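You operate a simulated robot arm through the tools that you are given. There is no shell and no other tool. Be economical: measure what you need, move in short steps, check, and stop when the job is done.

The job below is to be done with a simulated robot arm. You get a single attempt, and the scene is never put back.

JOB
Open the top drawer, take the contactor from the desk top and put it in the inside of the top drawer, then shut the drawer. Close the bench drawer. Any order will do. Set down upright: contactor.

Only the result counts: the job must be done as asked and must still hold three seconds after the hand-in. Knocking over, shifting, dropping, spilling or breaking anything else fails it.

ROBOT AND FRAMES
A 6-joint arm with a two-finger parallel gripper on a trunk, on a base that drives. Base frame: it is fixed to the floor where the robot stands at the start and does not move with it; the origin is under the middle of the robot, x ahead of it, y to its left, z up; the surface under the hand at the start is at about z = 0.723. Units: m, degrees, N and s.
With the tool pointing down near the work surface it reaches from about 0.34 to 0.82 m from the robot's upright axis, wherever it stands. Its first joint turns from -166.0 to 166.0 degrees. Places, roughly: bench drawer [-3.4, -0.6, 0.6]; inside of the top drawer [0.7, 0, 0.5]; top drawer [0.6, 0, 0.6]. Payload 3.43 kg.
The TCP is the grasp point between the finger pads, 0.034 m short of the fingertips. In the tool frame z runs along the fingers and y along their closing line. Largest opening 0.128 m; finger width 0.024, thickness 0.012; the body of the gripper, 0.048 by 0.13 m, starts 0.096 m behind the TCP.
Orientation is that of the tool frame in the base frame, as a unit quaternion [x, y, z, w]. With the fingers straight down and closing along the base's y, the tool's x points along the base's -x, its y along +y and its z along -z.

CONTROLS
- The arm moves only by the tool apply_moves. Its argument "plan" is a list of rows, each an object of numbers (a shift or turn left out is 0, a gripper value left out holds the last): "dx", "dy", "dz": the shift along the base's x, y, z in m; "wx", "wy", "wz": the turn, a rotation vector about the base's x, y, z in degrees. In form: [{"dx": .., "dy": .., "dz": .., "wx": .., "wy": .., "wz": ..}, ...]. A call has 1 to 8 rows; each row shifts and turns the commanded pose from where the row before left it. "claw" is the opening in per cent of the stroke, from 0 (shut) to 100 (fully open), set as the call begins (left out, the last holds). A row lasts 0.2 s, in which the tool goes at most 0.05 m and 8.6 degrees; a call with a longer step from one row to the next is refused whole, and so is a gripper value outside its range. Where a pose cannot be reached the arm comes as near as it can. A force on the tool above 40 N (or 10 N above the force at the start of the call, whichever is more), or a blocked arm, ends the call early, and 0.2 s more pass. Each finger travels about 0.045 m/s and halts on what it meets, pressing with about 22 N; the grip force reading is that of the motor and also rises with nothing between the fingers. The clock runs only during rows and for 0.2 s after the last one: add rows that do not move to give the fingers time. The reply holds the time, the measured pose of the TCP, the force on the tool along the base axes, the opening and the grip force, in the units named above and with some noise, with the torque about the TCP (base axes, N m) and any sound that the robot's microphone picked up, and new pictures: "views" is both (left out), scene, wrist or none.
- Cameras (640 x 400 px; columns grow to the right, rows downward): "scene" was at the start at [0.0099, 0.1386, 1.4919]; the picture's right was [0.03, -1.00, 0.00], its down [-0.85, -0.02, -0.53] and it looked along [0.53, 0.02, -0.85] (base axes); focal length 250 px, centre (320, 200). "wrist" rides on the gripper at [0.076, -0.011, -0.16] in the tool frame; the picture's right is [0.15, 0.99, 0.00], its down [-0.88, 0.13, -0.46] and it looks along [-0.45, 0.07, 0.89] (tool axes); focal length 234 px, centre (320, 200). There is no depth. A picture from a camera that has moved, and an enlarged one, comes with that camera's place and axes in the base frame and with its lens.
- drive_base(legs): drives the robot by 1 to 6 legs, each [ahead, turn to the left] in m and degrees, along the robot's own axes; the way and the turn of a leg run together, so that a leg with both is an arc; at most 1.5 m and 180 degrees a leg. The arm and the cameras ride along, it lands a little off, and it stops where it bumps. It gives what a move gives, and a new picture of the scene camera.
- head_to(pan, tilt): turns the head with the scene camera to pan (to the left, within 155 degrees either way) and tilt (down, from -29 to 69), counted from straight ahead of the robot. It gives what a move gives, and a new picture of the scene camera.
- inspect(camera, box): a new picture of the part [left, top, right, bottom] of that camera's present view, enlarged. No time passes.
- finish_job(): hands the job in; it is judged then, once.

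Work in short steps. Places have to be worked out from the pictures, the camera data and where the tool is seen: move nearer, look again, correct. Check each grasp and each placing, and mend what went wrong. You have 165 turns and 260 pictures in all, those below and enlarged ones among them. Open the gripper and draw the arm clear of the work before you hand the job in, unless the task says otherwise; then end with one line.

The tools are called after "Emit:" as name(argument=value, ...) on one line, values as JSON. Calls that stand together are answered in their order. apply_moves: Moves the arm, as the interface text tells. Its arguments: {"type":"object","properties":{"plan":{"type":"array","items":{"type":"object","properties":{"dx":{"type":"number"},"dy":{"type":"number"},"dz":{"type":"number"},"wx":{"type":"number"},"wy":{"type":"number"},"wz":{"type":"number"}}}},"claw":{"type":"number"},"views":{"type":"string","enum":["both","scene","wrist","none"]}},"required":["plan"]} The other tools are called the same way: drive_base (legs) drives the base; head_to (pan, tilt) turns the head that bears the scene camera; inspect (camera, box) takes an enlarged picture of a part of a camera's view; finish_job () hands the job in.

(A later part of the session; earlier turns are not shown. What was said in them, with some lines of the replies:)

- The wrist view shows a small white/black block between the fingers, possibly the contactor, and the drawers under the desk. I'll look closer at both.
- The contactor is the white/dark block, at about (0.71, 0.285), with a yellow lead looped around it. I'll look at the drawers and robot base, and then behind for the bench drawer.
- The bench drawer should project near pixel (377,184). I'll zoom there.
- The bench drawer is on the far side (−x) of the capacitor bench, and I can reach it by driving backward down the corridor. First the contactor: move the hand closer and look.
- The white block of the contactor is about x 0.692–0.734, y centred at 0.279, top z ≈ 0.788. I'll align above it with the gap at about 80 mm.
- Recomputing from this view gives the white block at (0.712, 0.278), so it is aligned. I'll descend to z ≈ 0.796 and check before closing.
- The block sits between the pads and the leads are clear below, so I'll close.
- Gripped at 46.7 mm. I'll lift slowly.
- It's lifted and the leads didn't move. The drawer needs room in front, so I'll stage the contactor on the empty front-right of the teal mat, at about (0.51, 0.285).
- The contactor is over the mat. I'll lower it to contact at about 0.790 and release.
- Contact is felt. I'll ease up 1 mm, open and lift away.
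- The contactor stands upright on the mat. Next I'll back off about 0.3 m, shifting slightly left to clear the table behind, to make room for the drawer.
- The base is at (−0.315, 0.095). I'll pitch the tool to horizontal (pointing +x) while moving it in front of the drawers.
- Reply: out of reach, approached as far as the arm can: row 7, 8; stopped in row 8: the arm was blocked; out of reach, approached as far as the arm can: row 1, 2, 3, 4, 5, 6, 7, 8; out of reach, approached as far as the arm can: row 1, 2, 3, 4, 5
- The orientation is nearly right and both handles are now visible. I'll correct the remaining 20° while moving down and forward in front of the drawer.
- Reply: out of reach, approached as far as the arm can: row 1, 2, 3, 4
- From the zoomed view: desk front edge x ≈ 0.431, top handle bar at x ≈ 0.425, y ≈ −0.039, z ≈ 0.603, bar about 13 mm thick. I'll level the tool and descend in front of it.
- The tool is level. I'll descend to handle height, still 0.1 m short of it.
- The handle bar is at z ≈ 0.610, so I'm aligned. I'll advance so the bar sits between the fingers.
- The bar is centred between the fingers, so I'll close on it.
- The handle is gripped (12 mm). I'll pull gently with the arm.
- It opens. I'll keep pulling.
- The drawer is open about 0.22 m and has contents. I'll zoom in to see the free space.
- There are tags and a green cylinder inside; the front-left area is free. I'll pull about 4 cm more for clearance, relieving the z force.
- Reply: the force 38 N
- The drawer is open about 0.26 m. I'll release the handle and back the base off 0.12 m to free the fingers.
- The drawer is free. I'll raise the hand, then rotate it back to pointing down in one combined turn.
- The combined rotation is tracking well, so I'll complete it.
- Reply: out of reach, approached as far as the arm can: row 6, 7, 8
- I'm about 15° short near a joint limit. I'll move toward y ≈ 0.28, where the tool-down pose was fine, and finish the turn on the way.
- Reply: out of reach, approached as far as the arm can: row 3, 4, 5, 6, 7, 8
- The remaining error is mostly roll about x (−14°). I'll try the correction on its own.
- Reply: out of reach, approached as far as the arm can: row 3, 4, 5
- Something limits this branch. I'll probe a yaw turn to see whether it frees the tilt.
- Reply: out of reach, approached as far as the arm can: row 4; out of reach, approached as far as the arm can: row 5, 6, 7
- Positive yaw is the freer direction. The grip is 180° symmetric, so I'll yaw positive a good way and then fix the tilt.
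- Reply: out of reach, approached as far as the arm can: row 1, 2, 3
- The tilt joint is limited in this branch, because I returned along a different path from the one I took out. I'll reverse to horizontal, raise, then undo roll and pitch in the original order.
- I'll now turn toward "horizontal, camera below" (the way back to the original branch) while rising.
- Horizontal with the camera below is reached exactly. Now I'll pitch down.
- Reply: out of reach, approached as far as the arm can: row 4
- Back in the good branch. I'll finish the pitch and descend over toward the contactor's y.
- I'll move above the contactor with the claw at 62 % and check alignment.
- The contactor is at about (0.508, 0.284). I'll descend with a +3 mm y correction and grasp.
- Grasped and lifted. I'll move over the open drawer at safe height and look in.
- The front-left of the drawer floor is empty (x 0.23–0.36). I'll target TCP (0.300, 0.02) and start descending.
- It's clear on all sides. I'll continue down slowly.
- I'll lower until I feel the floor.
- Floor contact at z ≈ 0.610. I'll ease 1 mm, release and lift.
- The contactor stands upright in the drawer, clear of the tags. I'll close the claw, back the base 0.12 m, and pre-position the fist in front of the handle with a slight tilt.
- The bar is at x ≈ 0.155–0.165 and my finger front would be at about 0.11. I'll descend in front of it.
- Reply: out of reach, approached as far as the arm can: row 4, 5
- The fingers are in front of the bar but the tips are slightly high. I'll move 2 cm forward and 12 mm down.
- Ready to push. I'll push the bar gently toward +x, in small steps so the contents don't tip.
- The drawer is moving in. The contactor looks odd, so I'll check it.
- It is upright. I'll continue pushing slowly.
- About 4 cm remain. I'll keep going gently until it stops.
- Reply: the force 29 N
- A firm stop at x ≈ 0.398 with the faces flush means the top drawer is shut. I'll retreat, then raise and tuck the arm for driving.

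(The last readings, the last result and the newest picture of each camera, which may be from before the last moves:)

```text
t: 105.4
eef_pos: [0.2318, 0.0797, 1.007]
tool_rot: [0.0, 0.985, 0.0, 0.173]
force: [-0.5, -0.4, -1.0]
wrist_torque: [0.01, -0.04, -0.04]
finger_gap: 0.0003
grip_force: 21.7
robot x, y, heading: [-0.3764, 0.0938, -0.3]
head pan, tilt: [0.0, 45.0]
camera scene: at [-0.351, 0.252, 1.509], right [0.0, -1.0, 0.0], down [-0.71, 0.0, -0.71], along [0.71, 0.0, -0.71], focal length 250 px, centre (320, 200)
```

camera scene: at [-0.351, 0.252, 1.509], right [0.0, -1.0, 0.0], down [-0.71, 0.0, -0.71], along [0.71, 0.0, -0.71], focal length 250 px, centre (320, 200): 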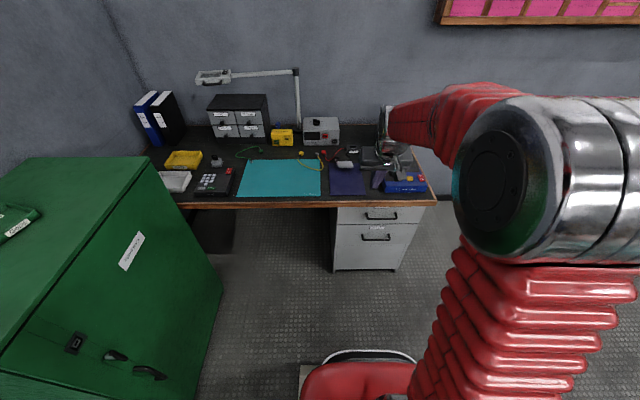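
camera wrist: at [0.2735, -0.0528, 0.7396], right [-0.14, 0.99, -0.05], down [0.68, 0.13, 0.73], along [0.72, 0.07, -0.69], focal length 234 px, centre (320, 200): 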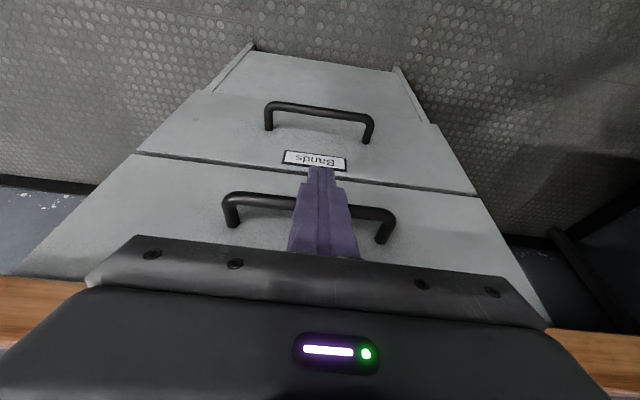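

The top drawer is shut flush. Next I'll back out into the corridor, shifting to y ≈ 0.25, then look behind.

Emit:
drive_base(legs=[[0, -18], [-0.5, 0], [0, 18]])

Emit:
head_to(pan=155, tilt=35)

Emit:
head_to(pan=-155, tilt=35)

```text
t: 111.8
eef_pos: [-0.2449, 0.2364, 1.0057]
tool_rot: [-0.003, 0.985, 0.002, 0.173]
force: [0.7, 0.4, -0.3]
wrist_torque: [-0.01, 0.0, -0.04]
finger_gap: 0.0002
grip_force: 21.9
robot x, y, heading: [-0.8516, 0.2391, -0.1]
head pan, tilt: [0.0, 45.0]
camera scene: at [-0.828, 0.3925, 1.509], right [0.0, -1.0, 0.0], down [-0.71, 0.0, -0.71], along [0.71, 0.0, -0.71], focal length 250 px, centre (320, 200)
```

scene: 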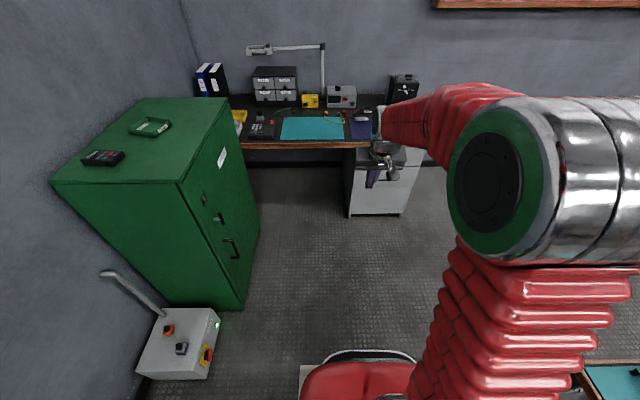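

```text
t: 114.2
eef_pos: [-0.2468, 0.2369, 1.0064]
tool_rot: [-0.003, 0.985, 0.001, 0.174]
force: [-0.7, -0.3, 0.6]
wrist_torque: [0.01, 0.02, -0.01]
finger_gap: 0.0004
grip_force: 22.0
robot x, y, heading: [-0.851, 0.2325, -0.1]
head pan, tilt: [154.7, 35.0]
camera scene: at [-0.9888, 0.4304, 1.5238], right [0.43, 0.9, 0.0], down [0.52, -0.25, -0.82], along [-0.74, 0.35, -0.57], focal length 250 px, centre (320, 200)
```

scene: 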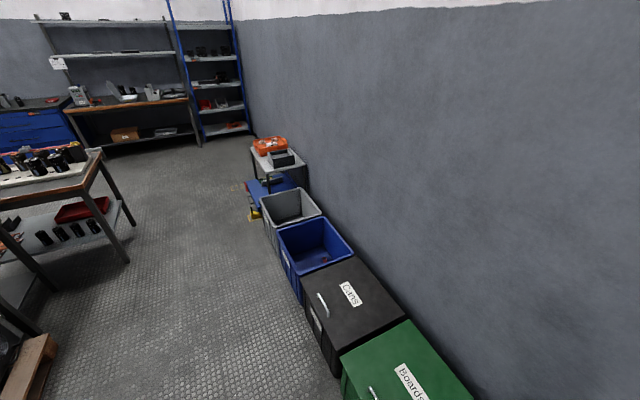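

```text
t: 118.4
eef_pos: [-0.2461, 0.2365, 1.0073]
tool_rot: [-0.003, 0.985, 0.002, 0.174]
force: [0.4, -0.1, -0.2]
wrist_torque: [-0.01, 0.01, 0.01]
finger_gap: 0.0
grip_force: 22.4
robot x, y, heading: [-0.8481, 0.2342, 0.1]
head pan, tilt: [-154.7, 35.0]
camera scene: at [-0.989, 0.355, 1.5238], right [-0.43, 0.9, 0.0], down [0.52, 0.24, -0.82], along [-0.74, -0.35, -0.57], focal length 250 px, centre (320, 200)
```

scene: 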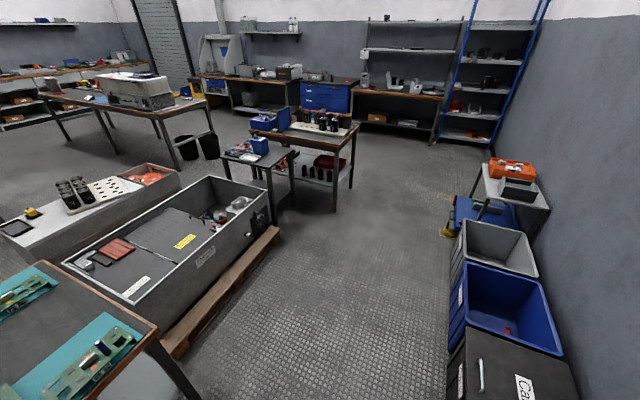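

The corridor is clear (y from −0.34 to 0.63). I'll reverse straight back about 2.9 m.

Emit:
drive_base(legs=[[-1.45, 0]])

```text
t: 127.8
eef_pos: [-1.6967, 0.2375, 1.0079]
tool_rot: [-0.007, 0.985, 0.002, 0.173]
force: [0.9, 0.2, -0.9]
wrist_torque: [-0.04, 0.04, 0.02]
finger_gap: 0.0
grip_force: 21.5
robot x, y, heading: [-2.3034, 0.2282, 0.7]
head pan, tilt: [-154.7, 35.0]
camera scene: at [-2.4415, 0.3489, 1.5238], right [-0.43, 0.9, 0.0], down [0.52, 0.25, -0.82], along [-0.74, -0.36, -0.57], focal length 250 px, centre (320, 200)
```

scene: 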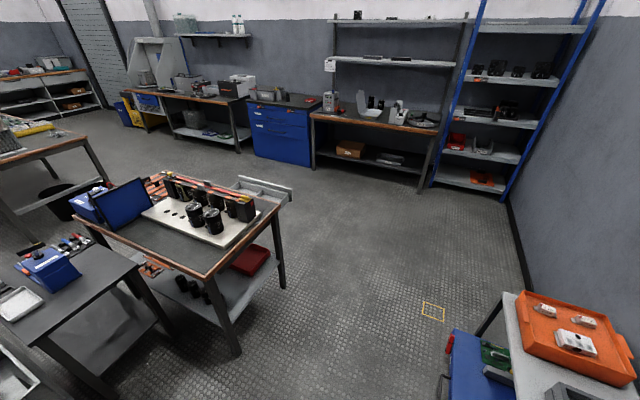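

The open drawer is visible sticking out of the bench's far side. The corridor stays clear, so I'll continue back.

Emit:
drive_base(legs=[[-1.45, -0.7]])

Emit:
head_to(pan=-90, tilt=40)

```text
t: 137.1
eef_pos: [-3.1398, 0.2283, 1.0075]
tool_rot: [0.0, 0.985, 0.001, 0.174]
force: [0.4, -0.6, 0.0]
wrist_torque: [-0.02, -0.01, -0.01]
finger_gap: 0.0
grip_force: 22.0
robot x, y, heading: [-3.7424, 0.2286, -0.5]
head pan, tilt: [-154.7, 35.0]
camera scene: at [-3.8816, 0.3511, 1.5238], right [-0.42, 0.91, 0.0], down [0.52, 0.24, -0.82], along [-0.74, -0.34, -0.57], focal length 250 px, centre (320, 200)
```

scene: 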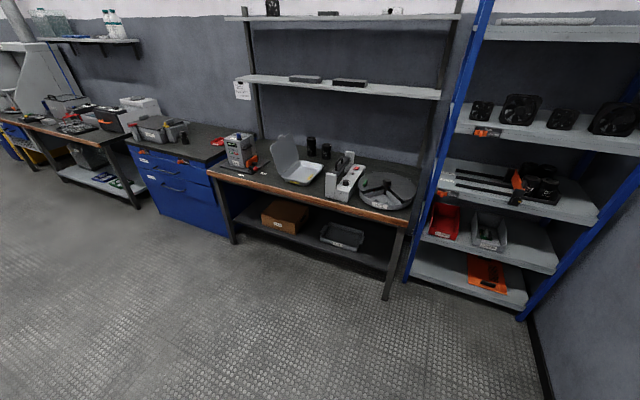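

```text
t: 138.5
eef_pos: [-3.1398, 0.228, 1.0084]
tool_rot: [0.001, 0.985, 0.001, 0.174]
force: [0.1, -0.1, -0.7]
wrist_torque: [0.01, 0.0, -0.03]
finger_gap: 0.0
grip_force: 22.1
robot x, y, heading: [-3.7448, 0.2288, -0.3]
head pan, tilt: [-90.0, 40.0]
camera scene: at [-3.8025, 0.303, 1.5162], right [-1.0, 0.01, 0.0], down [0.01, 0.64, -0.77], along [-0.01, -0.77, -0.64], focal length 250 px, centre (320, 200)
```

scene: 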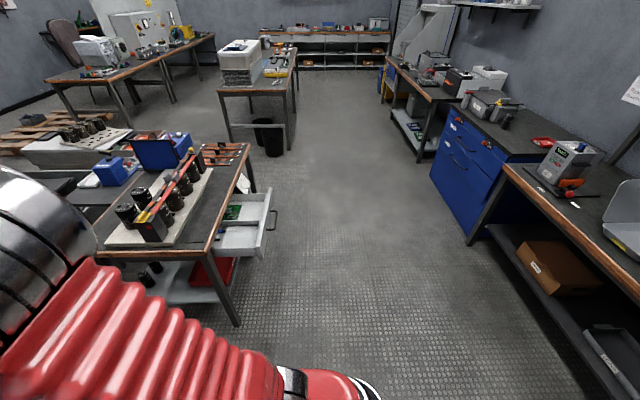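

The open drawer with a handle is clearly seen. I'll zoom in to measure it.

Emit:
inspect(camera="scene", box=[160, 120, 300, 340])

```text
1.82 times, centred on (230, 230) of scene
camera zoom: at [-3.8025, 0.303, 1.5162], right [-1.0, 0.01, 0.0], down [0.01, 0.64, -0.77], along [-0.01, -0.77, -0.64], focal length 455 px, centre (484, 146)
```

zoom: 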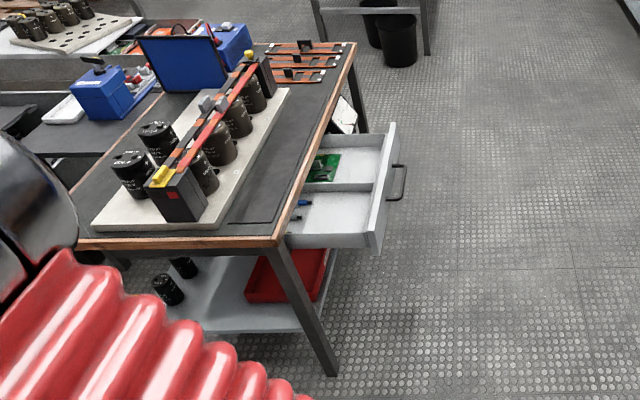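

The bench drawer panel's outer face is at x ≈ −3.55 (y −0.40 to −0.82), with the handle at about (−3.585, −0.64). I'll swing around to stand facing it from (−4.17, −0.6).

Emit:
drive_base(legs=[[-0.2, 0], [0, 75], [-0.86, 0]])

Emit:
head_to(pan=-75, tilt=45)

```text
t: 145.3
eef_pos: [-3.7876, 0.819, 1.0083]
tool_rot: [-0.599, 0.781, 0.106, 0.138]
force: [0.6, -0.3, 0.0]
wrist_torque: [0.01, 0.03, 0.02]
finger_gap: 0.0
grip_force: 21.7
robot x, y, heading: [-3.899, 0.2176, 74.3]
head pan, tilt: [-90.0, 40.0]
stopped in leg 2: the robot was blocked; the commanded pose is now the measured one
camera scene: at [-3.982, 0.1843, 1.5162], right [-0.27, -0.96, 0.0], down [-0.62, 0.17, -0.77], along [0.74, -0.21, -0.64], focal length 250 px, centre (320, 200)
```

scene: 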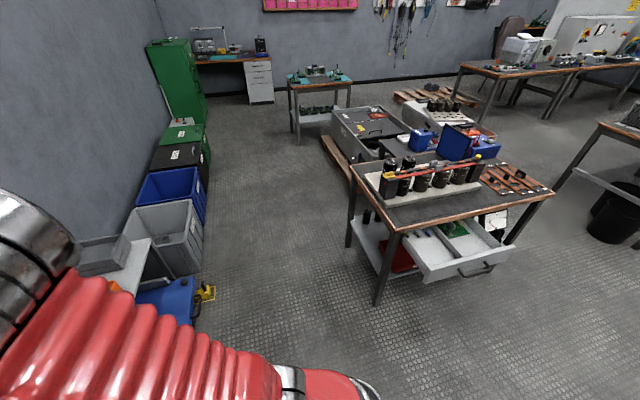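

```text
t: 146.1
eef_pos: [-3.7877, 0.8194, 1.0087]
tool_rot: [-0.6, 0.781, 0.107, 0.137]
force: [0.7, -0.3, 1.0]
wrist_torque: [0.0, -0.03, -0.01]
finger_gap: 0.0002
grip_force: 21.8
robot x, y, heading: [-3.8953, 0.2185, 74.3]
head pan, tilt: [-75.0, 45.0]
camera scene: at [-3.9826, 0.2062, 1.509], right [-0.01, -1.0, 0.0], down [-0.71, 0.01, -0.71], along [0.71, -0.01, -0.71], focal length 250 px, centre (320, 200)
```

scene: 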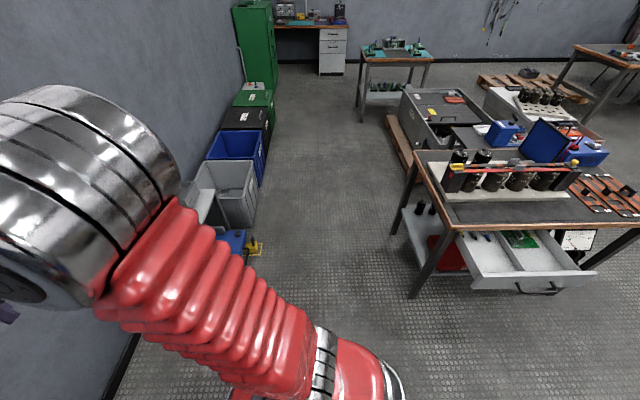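

The drive was blocked at heading 74°. I'll look around to find what was touched before moving on.

Emit:
head_to(pan=20, tilt=45)

Emit:
head_to(pan=90, tilt=50)

Emit:
head_to(pan=150, tilt=50)

```text
t: 147.8
eef_pos: [-3.7871, 0.8185, 1.0089]
tool_rot: [-0.6, 0.781, 0.107, 0.137]
force: [0.1, 0.2, -0.3]
wrist_torque: [-0.01, -0.01, 0.04]
finger_gap: 0.0
grip_force: 22.0
robot x, y, heading: [-3.8963, 0.2184, 74.5]
head pan, tilt: [20.0, 45.0]
camera scene: at [-4.0701, 0.2882, 1.509], right [1.0, 0.08, 0.0], down [0.05, -0.71, -0.71], along [-0.05, 0.7, -0.71], focal length 250 px, centre (320, 200)
```

scene: 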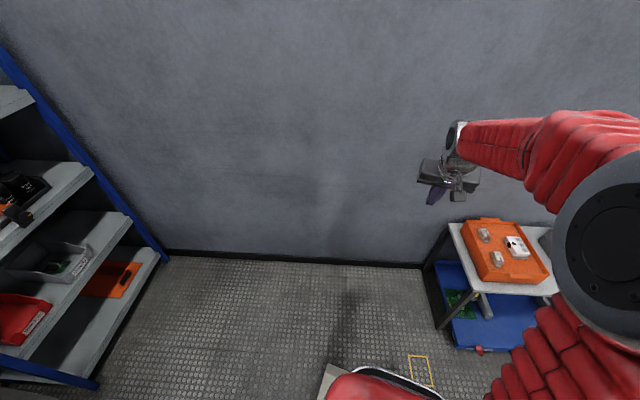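

```text
t: 149.2
eef_pos: [-3.7881, 0.8196, 1.0085]
tool_rot: [-0.599, 0.782, 0.107, 0.137]
force: [-0.7, 0.1, -0.5]
wrist_torque: [0.0, -0.02, 0.01]
finger_gap: 0.0
grip_force: 21.8
robot x, y, heading: [-3.8953, 0.2237, 74.2]
head pan, tilt: [90.0, 50.0]
camera scene: at [-4.138, 0.2279, 1.5021], right [0.27, 0.96, 0.0], down [0.74, -0.21, -0.64], along [-0.62, 0.17, -0.77], focal length 250 px, centre (320, 200)
```

scene: 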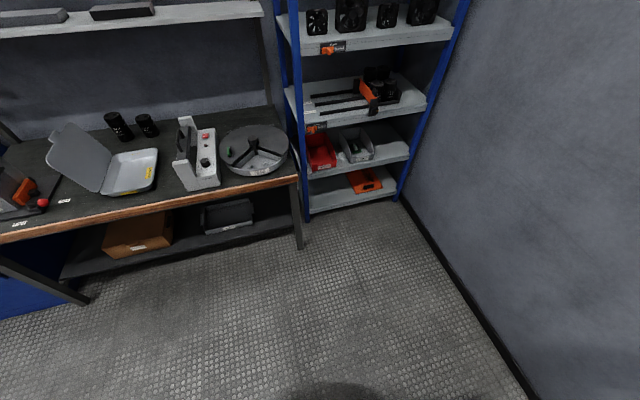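

```text
t: 150.5
eef_pos: [-3.7882, 0.8179, 1.0088]
tool_rot: [-0.6, 0.781, 0.106, 0.137]
force: [0.2, -0.3, 0.2]
wrist_torque: [0.01, 0.03, -0.02]
finger_gap: 0.0001
grip_force: 21.8
robot x, y, heading: [-3.8972, 0.2244, 74.2]
head pan, tilt: [150.0, 50.0]
camera scene: at [-4.119, 0.1533, 1.5021], right [-0.7, 0.72, 0.0], down [0.55, 0.54, -0.64], along [-0.46, -0.45, -0.77], focal length 250 px, centre (320, 200)
```

scene: 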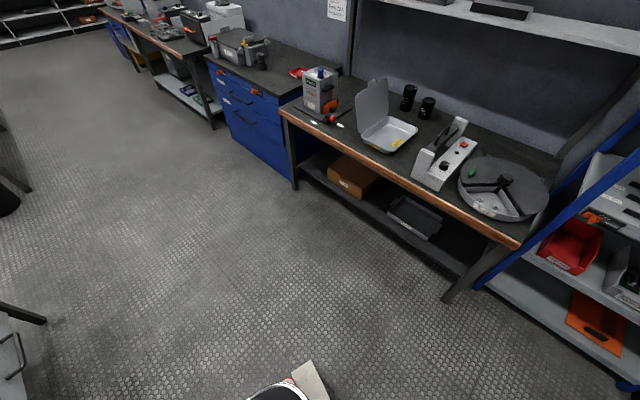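

Nothing visible is touching, and everything looks in place. I'll try the reverse leg in small pieces.

Emit:
drive_base(legs=[[-0.2, 0]])

```text
t: 152.4
eef_pos: [-3.8406, 0.6274, 1.0092]
tool_rot: [-0.599, 0.781, 0.106, 0.138]
force: [0.4, 0.8, -0.1]
wrist_torque: [0.0, -0.01, 0.01]
finger_gap: 0.0001
grip_force: 21.4
robot x, y, heading: [-3.9479, 0.027, 74.3]
head pan, tilt: [150.0, 50.0]
camera scene: at [-4.1726, -0.0384, 1.5021], right [-0.7, 0.72, 0.0], down [0.55, 0.54, -0.64], along [-0.46, -0.45, -0.77], focal length 250 px, centre (320, 200)
```

scene: 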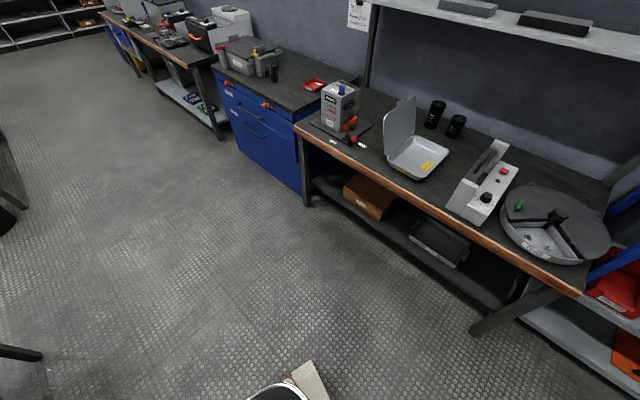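

Free motion. I'll continue to y ≈ −0.6 and watch the drawer side.

Emit:
head_to(pan=-75, tilt=45)

Emit:
drive_base(legs=[[-0.65, 0]])

```text
t: 155.6
eef_pos: [-3.8413, 0.6273, 1.0096]
tool_rot: [-0.599, 0.782, 0.106, 0.137]
force: [-0.5, -0.3, -0.4]
wrist_torque: [-0.02, -0.01, -0.01]
finger_gap: 0.0
grip_force: 21.8
robot x, y, heading: [-3.9509, 0.0318, 74.4]
head pan, tilt: [-75.0, 45.0]
camera scene: at [-4.0362, 0.0146, 1.509], right [-0.01, -1.0, 0.0], down [-0.71, 0.01, -0.71], along [0.71, -0.01, -0.71], focal length 250 px, centre (320, 200)
```

scene: 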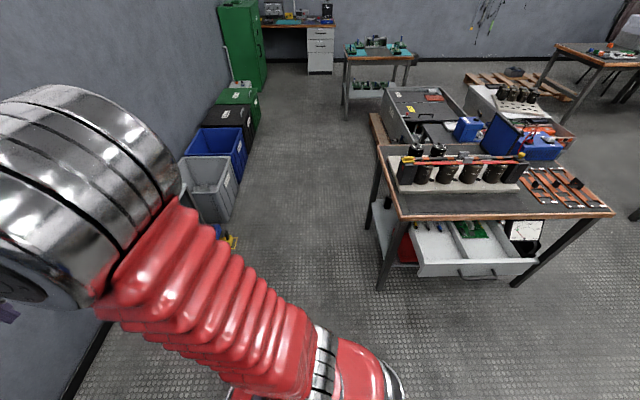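

```text
t: 160.2
eef_pos: [-4.0161, -0.0006, 1.0103]
tool_rot: [-0.597, 0.783, 0.106, 0.138]
force: [-0.1, 0.6, 0.0]
wrist_torque: [0.0, -0.01, 0.01]
finger_gap: 0.0
grip_force: 21.9
robot x, y, heading: [-4.1304, -0.5995, 74.0]
head pan, tilt: [-75.0, 45.0]
camera scene: at [-4.2133, -0.6115, 1.509], right [-0.02, -1.0, 0.0], down [-0.71, 0.01, -0.71], along [0.71, -0.01, -0.71], focal length 250 px, centre (320, 200)
```

scene: 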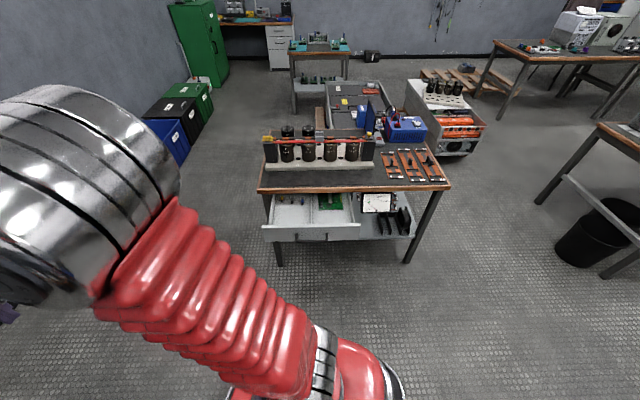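

I'm lined up with the drawer. I'll turn to face it.

Emit:
drive_base(legs=[[0, -74]])

Emit:
head_to(pan=0, tilt=45)

```text
t: 165.2
eef_pos: [-3.521, -0.5387, 1.01]
tool_rot: [-0.006, 0.985, 0.002, 0.173]
force: [0.1, 0.5, -0.7]
wrist_torque: [-0.03, 0.03, -0.01]
finger_gap: 0.0001
grip_force: 22.2
robot x, y, heading: [-4.1264, -0.5433, 0.7]
head pan, tilt: [-75.0, 45.0]
stopped in leg 1: the robot was blocked; the commanded pose is now the measured one
camera scene: at [-4.1645, -0.467, 1.509], right [-0.96, -0.27, 0.0], down [-0.19, 0.68, -0.71], along [0.19, -0.68, -0.71], focal length 250 px, centre (320, 200)
```

scene: 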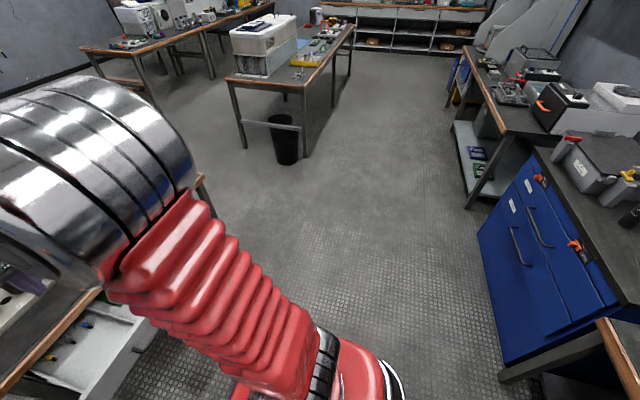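

```text
t: 166.7
eef_pos: [-3.5207, -0.538, 1.0107]
tool_rot: [-0.008, 0.985, 0.002, 0.173]
force: [-0.4, 1.3, 0.1]
wrist_torque: [0.01, 0.05, -0.04]
finger_gap: 0.0
grip_force: 22.2
robot x, y, heading: [-4.1275, -0.5461, 0.9]
head pan, tilt: [0.0, 45.0]
camera scene: at [-4.1053, -0.3877, 1.509], right [0.01, -1.0, 0.0], down [-0.71, -0.01, -0.71], along [0.71, 0.01, -0.71], focal length 250 px, centre (320, 200)
```

scene: 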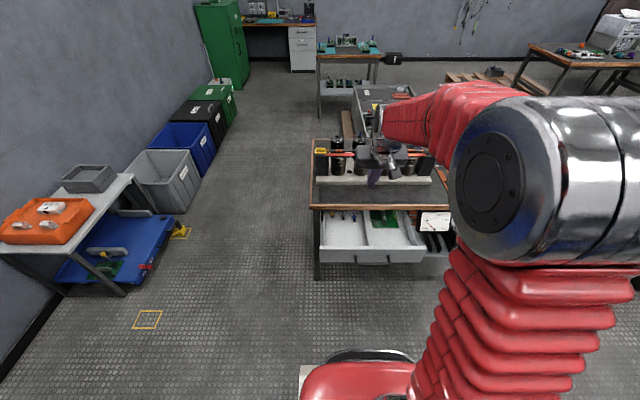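

I'm facing the drawer, with the heading about 1° off. I'll zoom to measure the handle.

Emit:
inspect(camera="scene", box=[300, 180, 460, 290])

```text
3.64 times, centred on (380, 235) of scene
camera zoom: at [-4.1053, -0.3877, 1.509], right [0.01, -1.0, 0.0], down [-0.71, -0.01, -0.71], along [0.71, 0.01, -0.71], focal length 910 px, centre (102, 73)
```

zoom: 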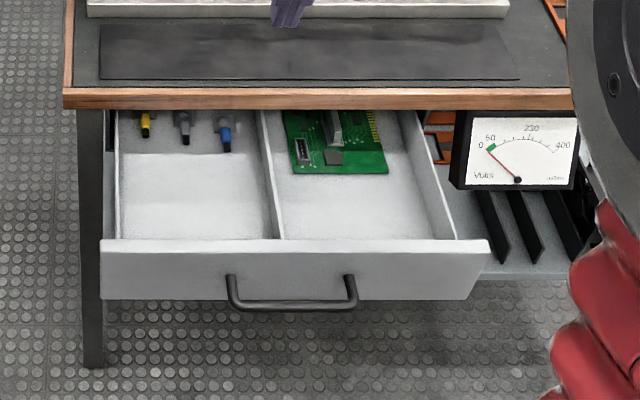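

The bench drawer handle bar is at x ≈ −3.585, y ≈ −0.587, z ≈ 0.636. I'll retract and descend in front of it, then look.

Emit:
apply_moves(plan=[{"dx": -0.035, "dy": -0.012, "dz": -0.02}, {"dx": -0.035, "dy": -0.012, "dz": -0.02}, {"dx": -0.035, "dy": -0.012, "dz": -0.02}, {"dx": -0.035, "dy": -0.012, "dz": -0.02}, {"dz": -0.045}, {"dz": -0.045}, {"dz": -0.045}, {}], views="wrist")

```text
t: 168.5
eef_pos: [-3.6606, -0.5854, 0.7959]
tool_rot: [-0.007, 0.985, 0.001, 0.173]
force: [0.2, 0.4, 0.2]
wrist_torque: [0.01, 0.01, -0.03]
finger_gap: 0.0
grip_force: 21.5
robot x, y, heading: [-4.1222, -0.5516, 1.1]
head pan, tilt: [0.0, 45.0]
camera wrist: at [-3.7847, -0.5993, 0.9188], right [-0.15, 0.99, -0.05], down [0.67, 0.14, 0.73], along [0.73, 0.08, -0.68], focal length 234 px, centre (320, 200)
```

wrist: 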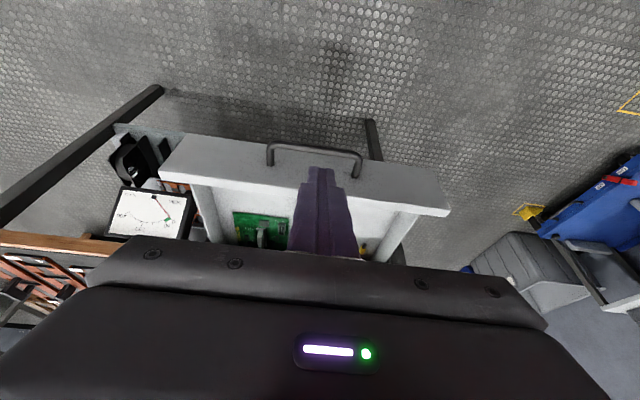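

The wrist view confirms the bar at about (−3.588, −0.59). I'll descend to z ≈ 0.645.

Emit:
apply_moves(plan=[{"dz": -0.045}, {"dz": -0.045}, {"dz": -0.04}, {"dz": -0.02}, {}], views="both")

```text
t: 169.7
eef_pos: [-3.6564, -0.5916, 0.6692]
tool_rot: [-0.011, 0.985, 0.009, 0.171]
force: [0.8, -0.4, 0.0]
wrist_torque: [0.05, 0.02, 0.02]
finger_gap: 0.0001
grip_force: 22.2
out of reach, approached as far as the arm can: row 1, 3, 4
robot x, y, heading: [-4.1289, -0.5447, 0.8]
head pan, tilt: [0.0, 45.0]
camera scene: at [-4.1053, -0.3877, 1.509], right [0.01, -1.0, 0.0], down [-0.71, -0.01, -0.71], along [0.71, 0.01, -0.71], focal length 250 px, centre (320, 200)
camera wrist: at [-3.7807, -0.6081, 0.7924], right [-0.16, 0.99, -0.04], down [0.67, 0.14, 0.73], along [0.72, 0.1, -0.69], focal length 234 px, centre (320, 200)
```

scene: 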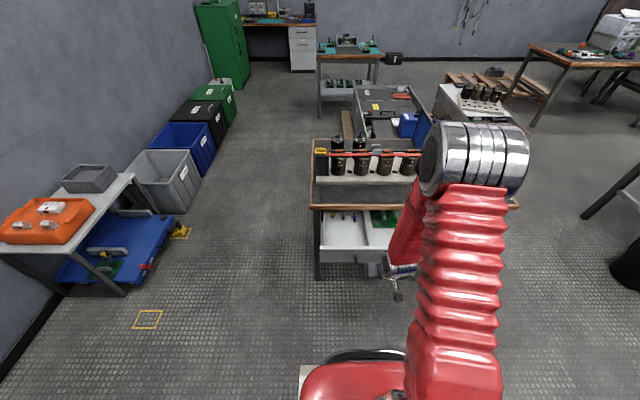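
wrist: 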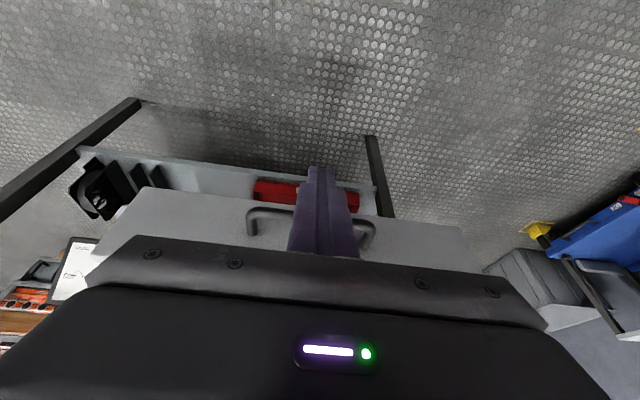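

The tips are slightly high because of reach limits close in. I'll back the base 6 cm, then extend and lower.

Emit:
drive_base(legs=[[-0.06, -0.8]])

Emit:
apply_moves(plan=[{"dx": 0.035}, {"dx": 0.02}, {"dz": -0.015}, {"dz": -0.01}, {}], views="wrist")

```text
t: 170.7
eef_pos: [-3.7179, -0.5984, 0.669]
tool_rot: [0.0, 0.985, 0.008, 0.171]
force: [0.2, 0.9, 0.6]
wrist_torque: [-0.01, 0.01, 0.0]
finger_gap: 0.0
grip_force: 21.9
robot x, y, heading: [-4.1845, -0.5463, 0.2]
head pan, tilt: [0.0, 45.0]
camera scene: at [-4.1636, -0.3881, 1.509], right [0.0, -1.0, 0.0], down [-0.71, 0.0, -0.71], along [0.71, 0.0, -0.71], focal length 250 px, centre (320, 200)
```

scene: 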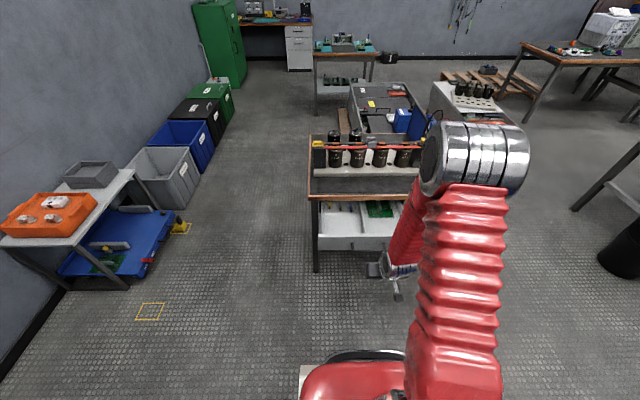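

```text
t: 171.9
eef_pos: [-3.6627, -0.5997, 0.6447]
tool_rot: [0.0, 0.985, 0.008, 0.171]
force: [-0.2, 0.2, 0.4]
wrist_torque: [0.01, 0.02, 0.02]
finger_gap: 0.0
grip_force: 21.9
robot x, y, heading: [-4.186, -0.5456, 0.1]
head pan, tilt: [0.0, 45.0]
camera wrist: at [-3.7874, -0.6126, 0.7681], right [-0.14, 0.99, -0.03], down [0.68, 0.12, 0.73], along [0.72, 0.08, -0.68], focal length 234 px, centre (320, 200)
```

wrist: 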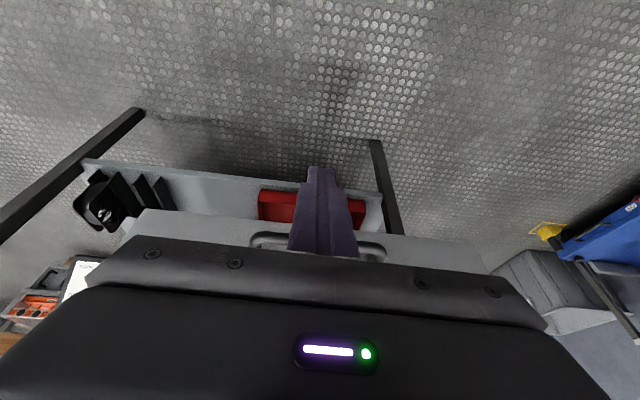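

The bar is above the tip level and in front of the fingers. I'll push gently.

Emit:
apply_moves(plan=[{"dx": 0.015}, {"dx": 0.015}, {"dx": 0.012}, {"dx": 0.012}, {"dx": 0.012}, {"dx": 0.012}, {}], views="both")

```text
t: 173.5
eef_pos: [-3.5842, -0.5998, 0.6449]
tool_rot: [0.0, 0.985, 0.008, 0.171]
force: [-0.2, 0.0, 0.5]
wrist_torque: [-0.02, 0.01, 0.0]
finger_gap: 0.0002
grip_force: 21.7
robot x, y, heading: [-4.1845, -0.5443, 0.1]
head pan, tilt: [0.0, 45.0]
camera scene: at [-4.1634, -0.3881, 1.509], right [0.0, -1.0, 0.0], down [-0.71, 0.0, -0.71], along [0.71, 0.0, -0.71], focal length 250 px, centre (320, 200)
camera wrist: at [-3.7093, -0.6128, 0.768], right [-0.14, 0.99, -0.04], down [0.67, 0.12, 0.73], along [0.72, 0.08, -0.68], focal length 234 px, centre (320, 200)
```

scene: 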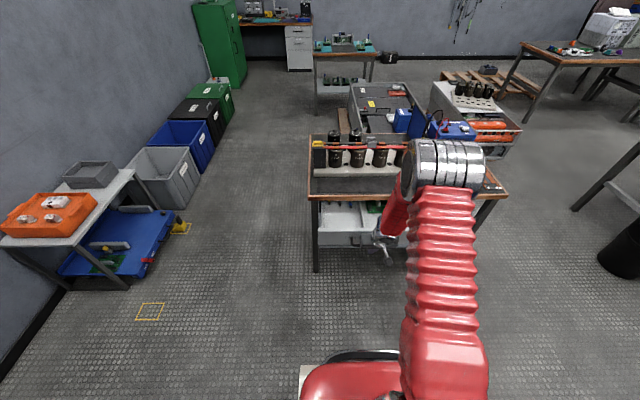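
wrist: 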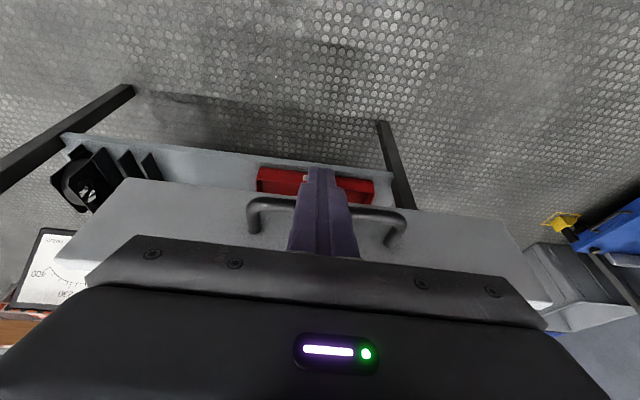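

It's moving freely. I'll continue pushing in small steps.

Emit:
apply_moves(plan=[{"dx": 0.01}, {"dx": 0.012}, {"dx": 0.012}, {"dx": 0.012}, {"dx": 0.012}, {"dx": 0.012}, {"dx": 0.01}, {"dx": 0.005}], views="none")

Emit:
apply_moves(plan=[{"dx": 0.01}, {"dx": 0.01}, {"dx": 0.01}, {"dx": 0.008}, {"dx": 0.006}, {"dx": 0.004}, {}], views="both")

```text
t: 175.3
eef_pos: [-3.4986, -0.6005, 0.6434]
tool_rot: [0.001, 0.985, 0.007, 0.171]
force: [0.3, -0.1, -0.3]
wrist_torque: [-0.01, -0.01, 0.02]
finger_gap: 0.0003
grip_force: 22.1
robot x, y, heading: [-4.1847, -0.5439, 0.1]
head pan, tilt: [0.0, 45.0]
```

```text
t: 176.9
eef_pos: [-3.4505, -0.599, 0.6437]
tool_rot: [0.0, 0.985, 0.008, 0.171]
force: [0.0, 0.3, -0.3]
wrist_torque: [-0.03, 0.0, 0.0]
finger_gap: 0.0001
grip_force: 21.9
robot x, y, heading: [-4.1837, -0.5465, 0.1]
head pan, tilt: [0.0, 45.0]
camera scene: at [-4.1633, -0.3881, 1.509], right [0.0, -1.0, 0.0], down [-0.71, 0.0, -0.71], along [0.71, 0.0, -0.71], focal length 250 px, centre (320, 200)
camera wrist: at [-3.5757, -0.6126, 0.7677], right [-0.14, 0.99, -0.03], down [0.68, 0.12, 0.73], along [0.72, 0.08, -0.68], focal length 234 px, centre (320, 200)
```

scene: 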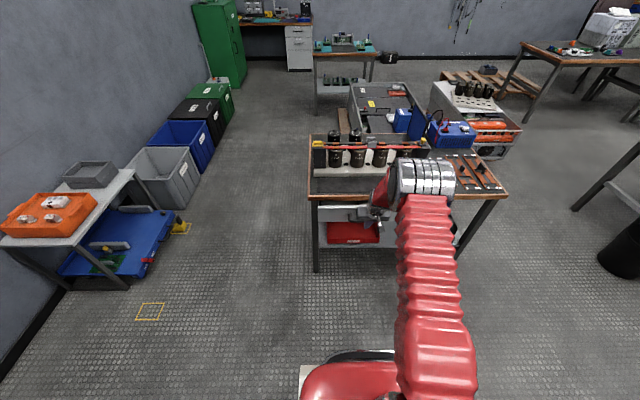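
wrist: 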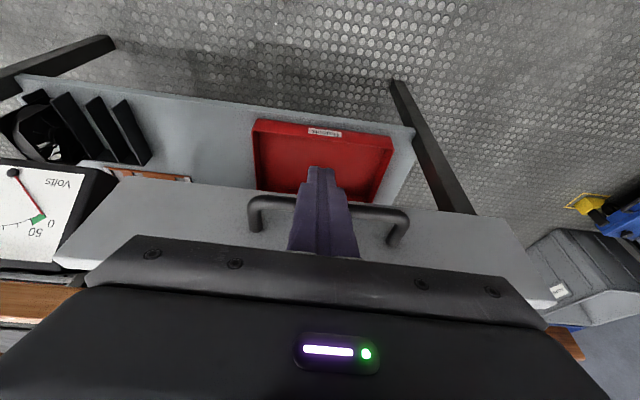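

Close to shut. Before the last bit I'll check clearance to the meter next to the drawer.

Emit:
inspect(camera="wrist", box=[0, 120, 220, 300])

Emit:
inspect(camera="scene", box=[300, 160, 480, 280])

```text
2.22 times, centred on (110, 210) of wrist
camera zoom: at [-3.5757, -0.6126, 0.7677], right [-0.14, 0.99, -0.03], down [0.68, 0.12, 0.73], along [0.72, 0.08, -0.68], focal length 520 px, centre (787, 178)
```

zoom: 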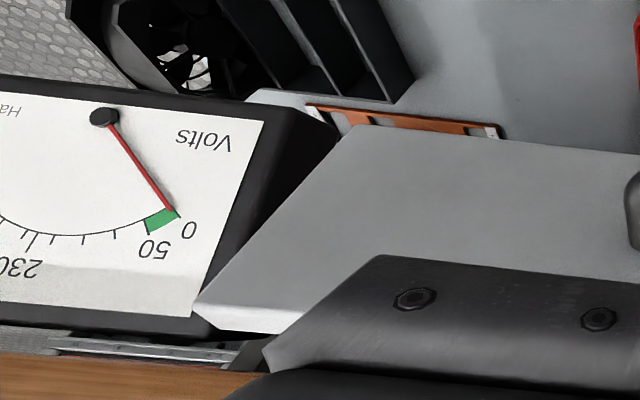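

```text
3.33 times, centred on (390, 220) of scene
camera zoom: at [-4.1633, -0.3881, 1.509], right [0.0, -1.0, 0.0], down [-0.71, 0.0, -0.71], along [0.71, 0.0, -0.71], focal length 834 px, centre (87, 133)
```

zoom: 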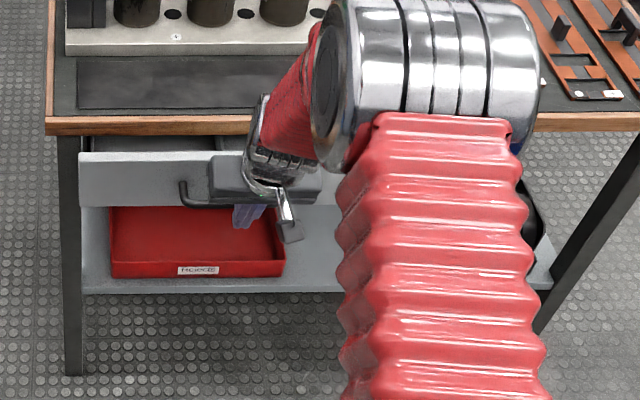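

The meter's edge is at y ≈ −0.83 and the panel's end at ≈ −0.79, so it clears. I'll push the last few centimetres until it stops.

Emit:
apply_moves(plan=[{"dx": 0.008}, {"dx": 0.008}, {"dx": 0.006}, {"dx": 0.005}, {"dx": 0.004}, {"dx": 0.004}, {}], views="wrist")

```text
t: 178.5
eef_pos: [-3.4158, -0.5987, 0.6448]
tool_rot: [0.0, 0.985, 0.007, 0.171]
force: [-0.4, -0.3, 0.2]
wrist_torque: [0.0, -0.01, 0.02]
finger_gap: 0.0
grip_force: 21.7
robot x, y, heading: [-4.1863, -0.5459, -0.1]
head pan, tilt: [0.0, 45.0]
camera wrist: at [-3.5404, -0.6128, 0.768], right [-0.14, 0.99, -0.03], down [0.67, 0.12, 0.73], along [0.72, 0.08, -0.68], focal length 234 px, centre (320, 200)
```

wrist: 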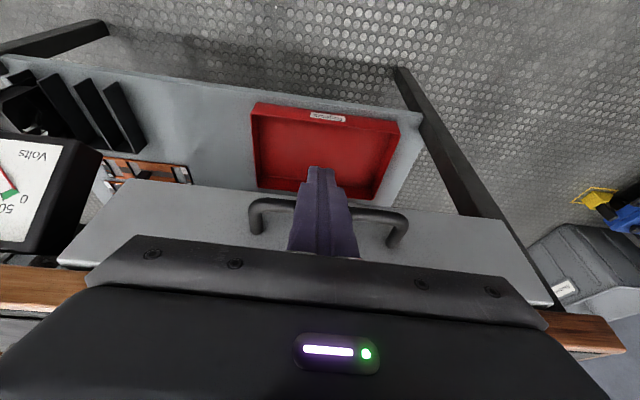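

Still free. I'll continue in small steps.

Emit:
apply_moves(plan=[{"dx": 0.006}, {"dx": 0.005}, {"dx": 0.005}, {"dx": 0.005}, {"dx": 0.004}, {"dx": 0.004}, {}], views="both")

```text
t: 179.3
eef_pos: [-3.4103, -0.5995, 0.6393]
tool_rot: [0.001, 0.987, 0.009, 0.162]
force: [-1.9, -0.9, 0.3]
wrist_torque: [0.02, 0.02, 0.03]
finger_gap: 0.0
grip_force: 21.9
robot x, y, heading: [-4.1838, -0.5455, 0.1]
head pan, tilt: [0.0, 45.0]
stopped in row 3: the force on the tool passed its limit at 69 N (the readings are from after the stop); the commanded pose is now the measured one
camera scene: at [-4.1635, -0.3881, 1.509], right [0.0, -1.0, 0.0], down [-0.71, 0.0, -0.71], along [0.71, 0.0, -0.71], focal length 250 px, centre (320, 200)
camera wrist: at [-3.5325, -0.6131, 0.7653], right [-0.14, 0.99, -0.03], down [0.69, 0.12, 0.72], along [0.71, 0.08, -0.7], focal length 234 px, centre (320, 200)
```

scene: 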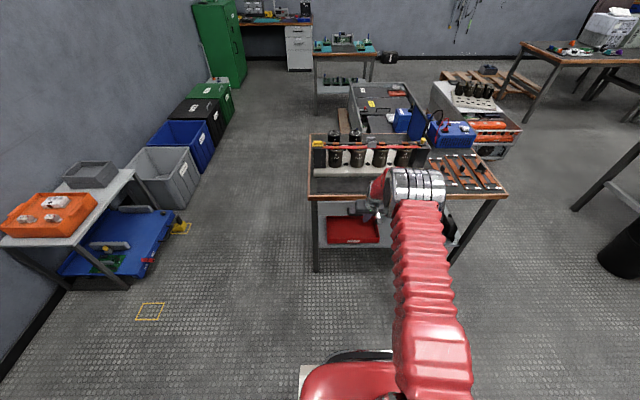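
wrist: 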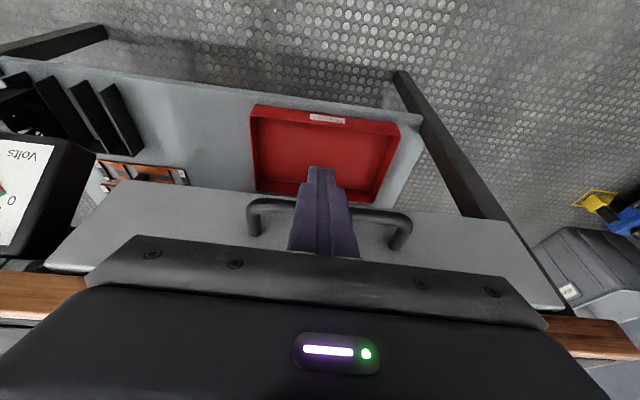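

A hard stop, with the panel about flush with the bench edge (x ≈ −3.345). I'll retreat, raise and verify.

Emit:
apply_moves(plan=[{"dx": -0.02}, {"dx": -0.04}, {"dx": -0.04}, {"dx": -0.04}, {"dx": -0.03}, {"dz": 0.045}, {"dz": 0.045}, {"dz": 0.045}], views="wrist")

Emit:
inspect(camera="scene", box=[295, 170, 475, 280])

```text
t: 181.1
eef_pos: [-3.5816, -0.5997, 0.7743]
tool_rot: [0.002, 0.987, 0.007, 0.162]
force: [-0.6, 0.2, 0.0]
wrist_torque: [-0.02, -0.01, -0.01]
finger_gap: 0.0
grip_force: 22.5
robot x, y, heading: [-4.1838, -0.5456, 0.2]
head pan, tilt: [0.0, 45.0]
camera wrist: at [-3.7028, -0.6133, 0.901], right [-0.14, 0.99, -0.03], down [0.69, 0.12, 0.71], along [0.71, 0.08, -0.7], focal length 234 px, centre (320, 200)
```

wrist: 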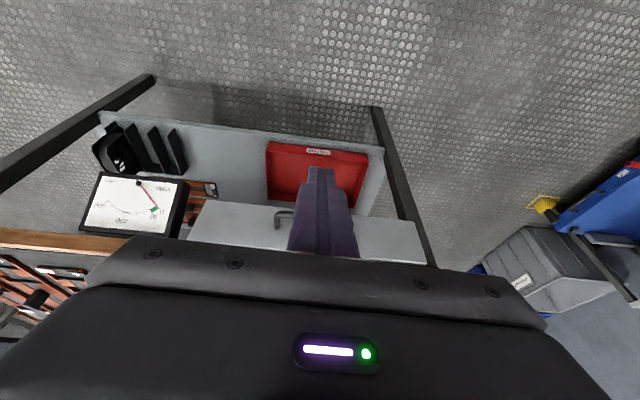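

```text
3.56 times, centred on (385, 225) of scene
camera zoom: at [-4.1635, -0.388, 1.5089], right [0.0, -1.0, 0.0], down [-0.71, 0.0, -0.71], along [0.71, 0.0, -0.71], focal length 890 px, centre (89, 111)
```

zoom: 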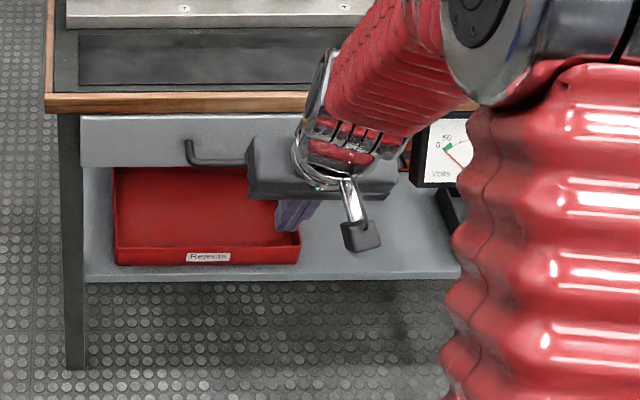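

The panel sits right under the bench edge. I'll raise the arm clear, open the gripper and move back for an unobstructed look.

Emit:
apply_moves(plan=[{"dz": 0.045}, {"dz": 0.045}, {"dz": 0.045}, {"dz": 0.045}, {"dz": 0.04}, {}, {}], claw=60, views="none")

Emit:
drive_base(legs=[[-0.15, 0]])

Emit:
inspect(camera="scene", box=[290, 150, 450, 270])

```text
t: 182.7
eef_pos: [-3.5804, -0.5985, 0.9931]
tool_rot: [0.001, 0.987, 0.008, 0.162]
force: [-0.7, 0.2, -0.1]
wrist_torque: [0.0, 0.0, 0.0]
finger_gap: 0.0769
grip_force: 0.0
robot x, y, heading: [-4.1876, -0.5451, 0.0]
head pan, tilt: [0.0, 45.0]
```

```text
t: 184.3
eef_pos: [-3.731, -0.5998, 0.9937]
tool_rot: [0.002, 0.987, 0.009, 0.162]
force: [-0.4, -0.1, 0.1]
wrist_torque: [-0.01, 0.0, 0.0]
finger_gap: 0.0768
grip_force: 0.2
robot x, y, heading: [-4.3358, -0.5462, -0.3]
head pan, tilt: [0.0, 45.0]
camera scene: at [-4.3142, -0.3882, 1.509], right [0.0, -1.0, 0.0], down [-0.71, 0.0, -0.71], along [0.71, 0.0, -0.71], focal length 250 px, centre (320, 200)
```

scene: 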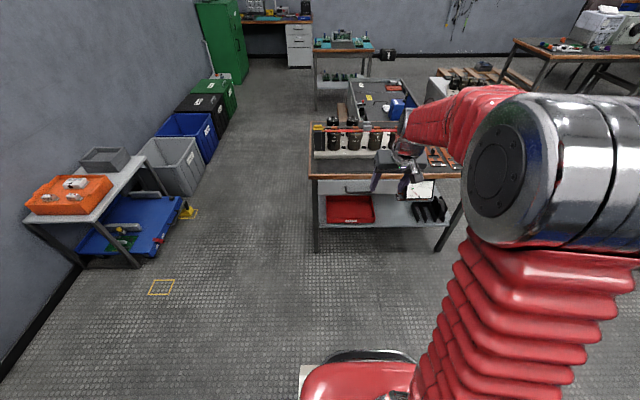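

```text
3.33 times, centred on (370, 210) of scene
camera zoom: at [-4.3142, -0.3882, 1.509], right [0.0, -1.0, 0.0], down [-0.71, 0.0, -0.71], along [0.71, 0.0, -0.71], focal length 834 px, centre (153, 167)
```

zoom: 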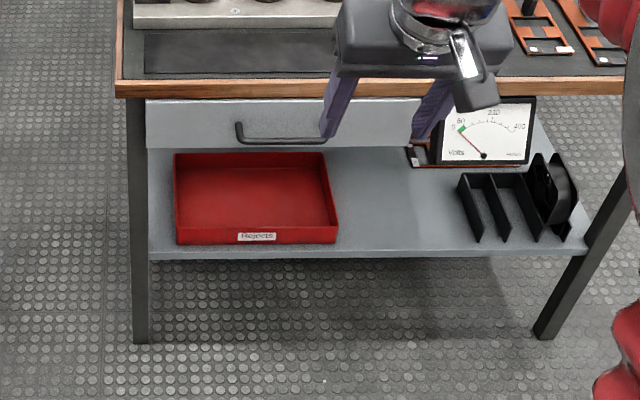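

The bench drawer is shut. One last check of the top drawer in the distance.

Emit:
inspect(camera="scene", box=[240, 0, 330, 75])

```text
5.33 times, centred on (285, 38) of scene
camera zoom: at [-4.3142, -0.3882, 1.509], right [0.0, -1.0, 0.0], down [-0.71, 0.0, -0.71], along [0.71, 0.0, -0.71], focal length 1335 px, centre (507, 1067)
```

zoom: 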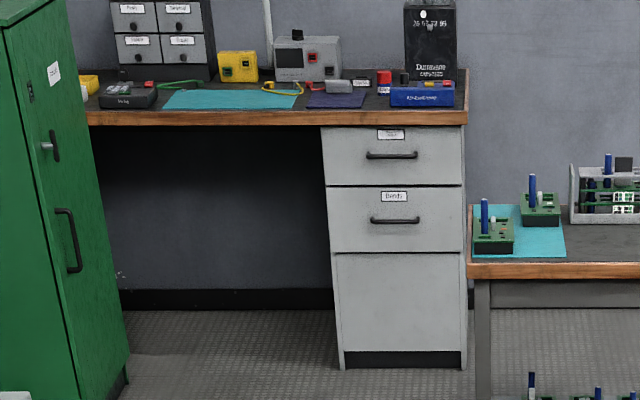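

Both drawers are shut, nothing else appears to have moved, the gripper is open and the arm is clear. I'm handing the job in.

Emit:
finish_job()

```text
The job is handed in.
```

The contactor is in the top drawer, where I saw it standing upright with the drawer half shut; both the top drawer and the bench drawer are now shut.
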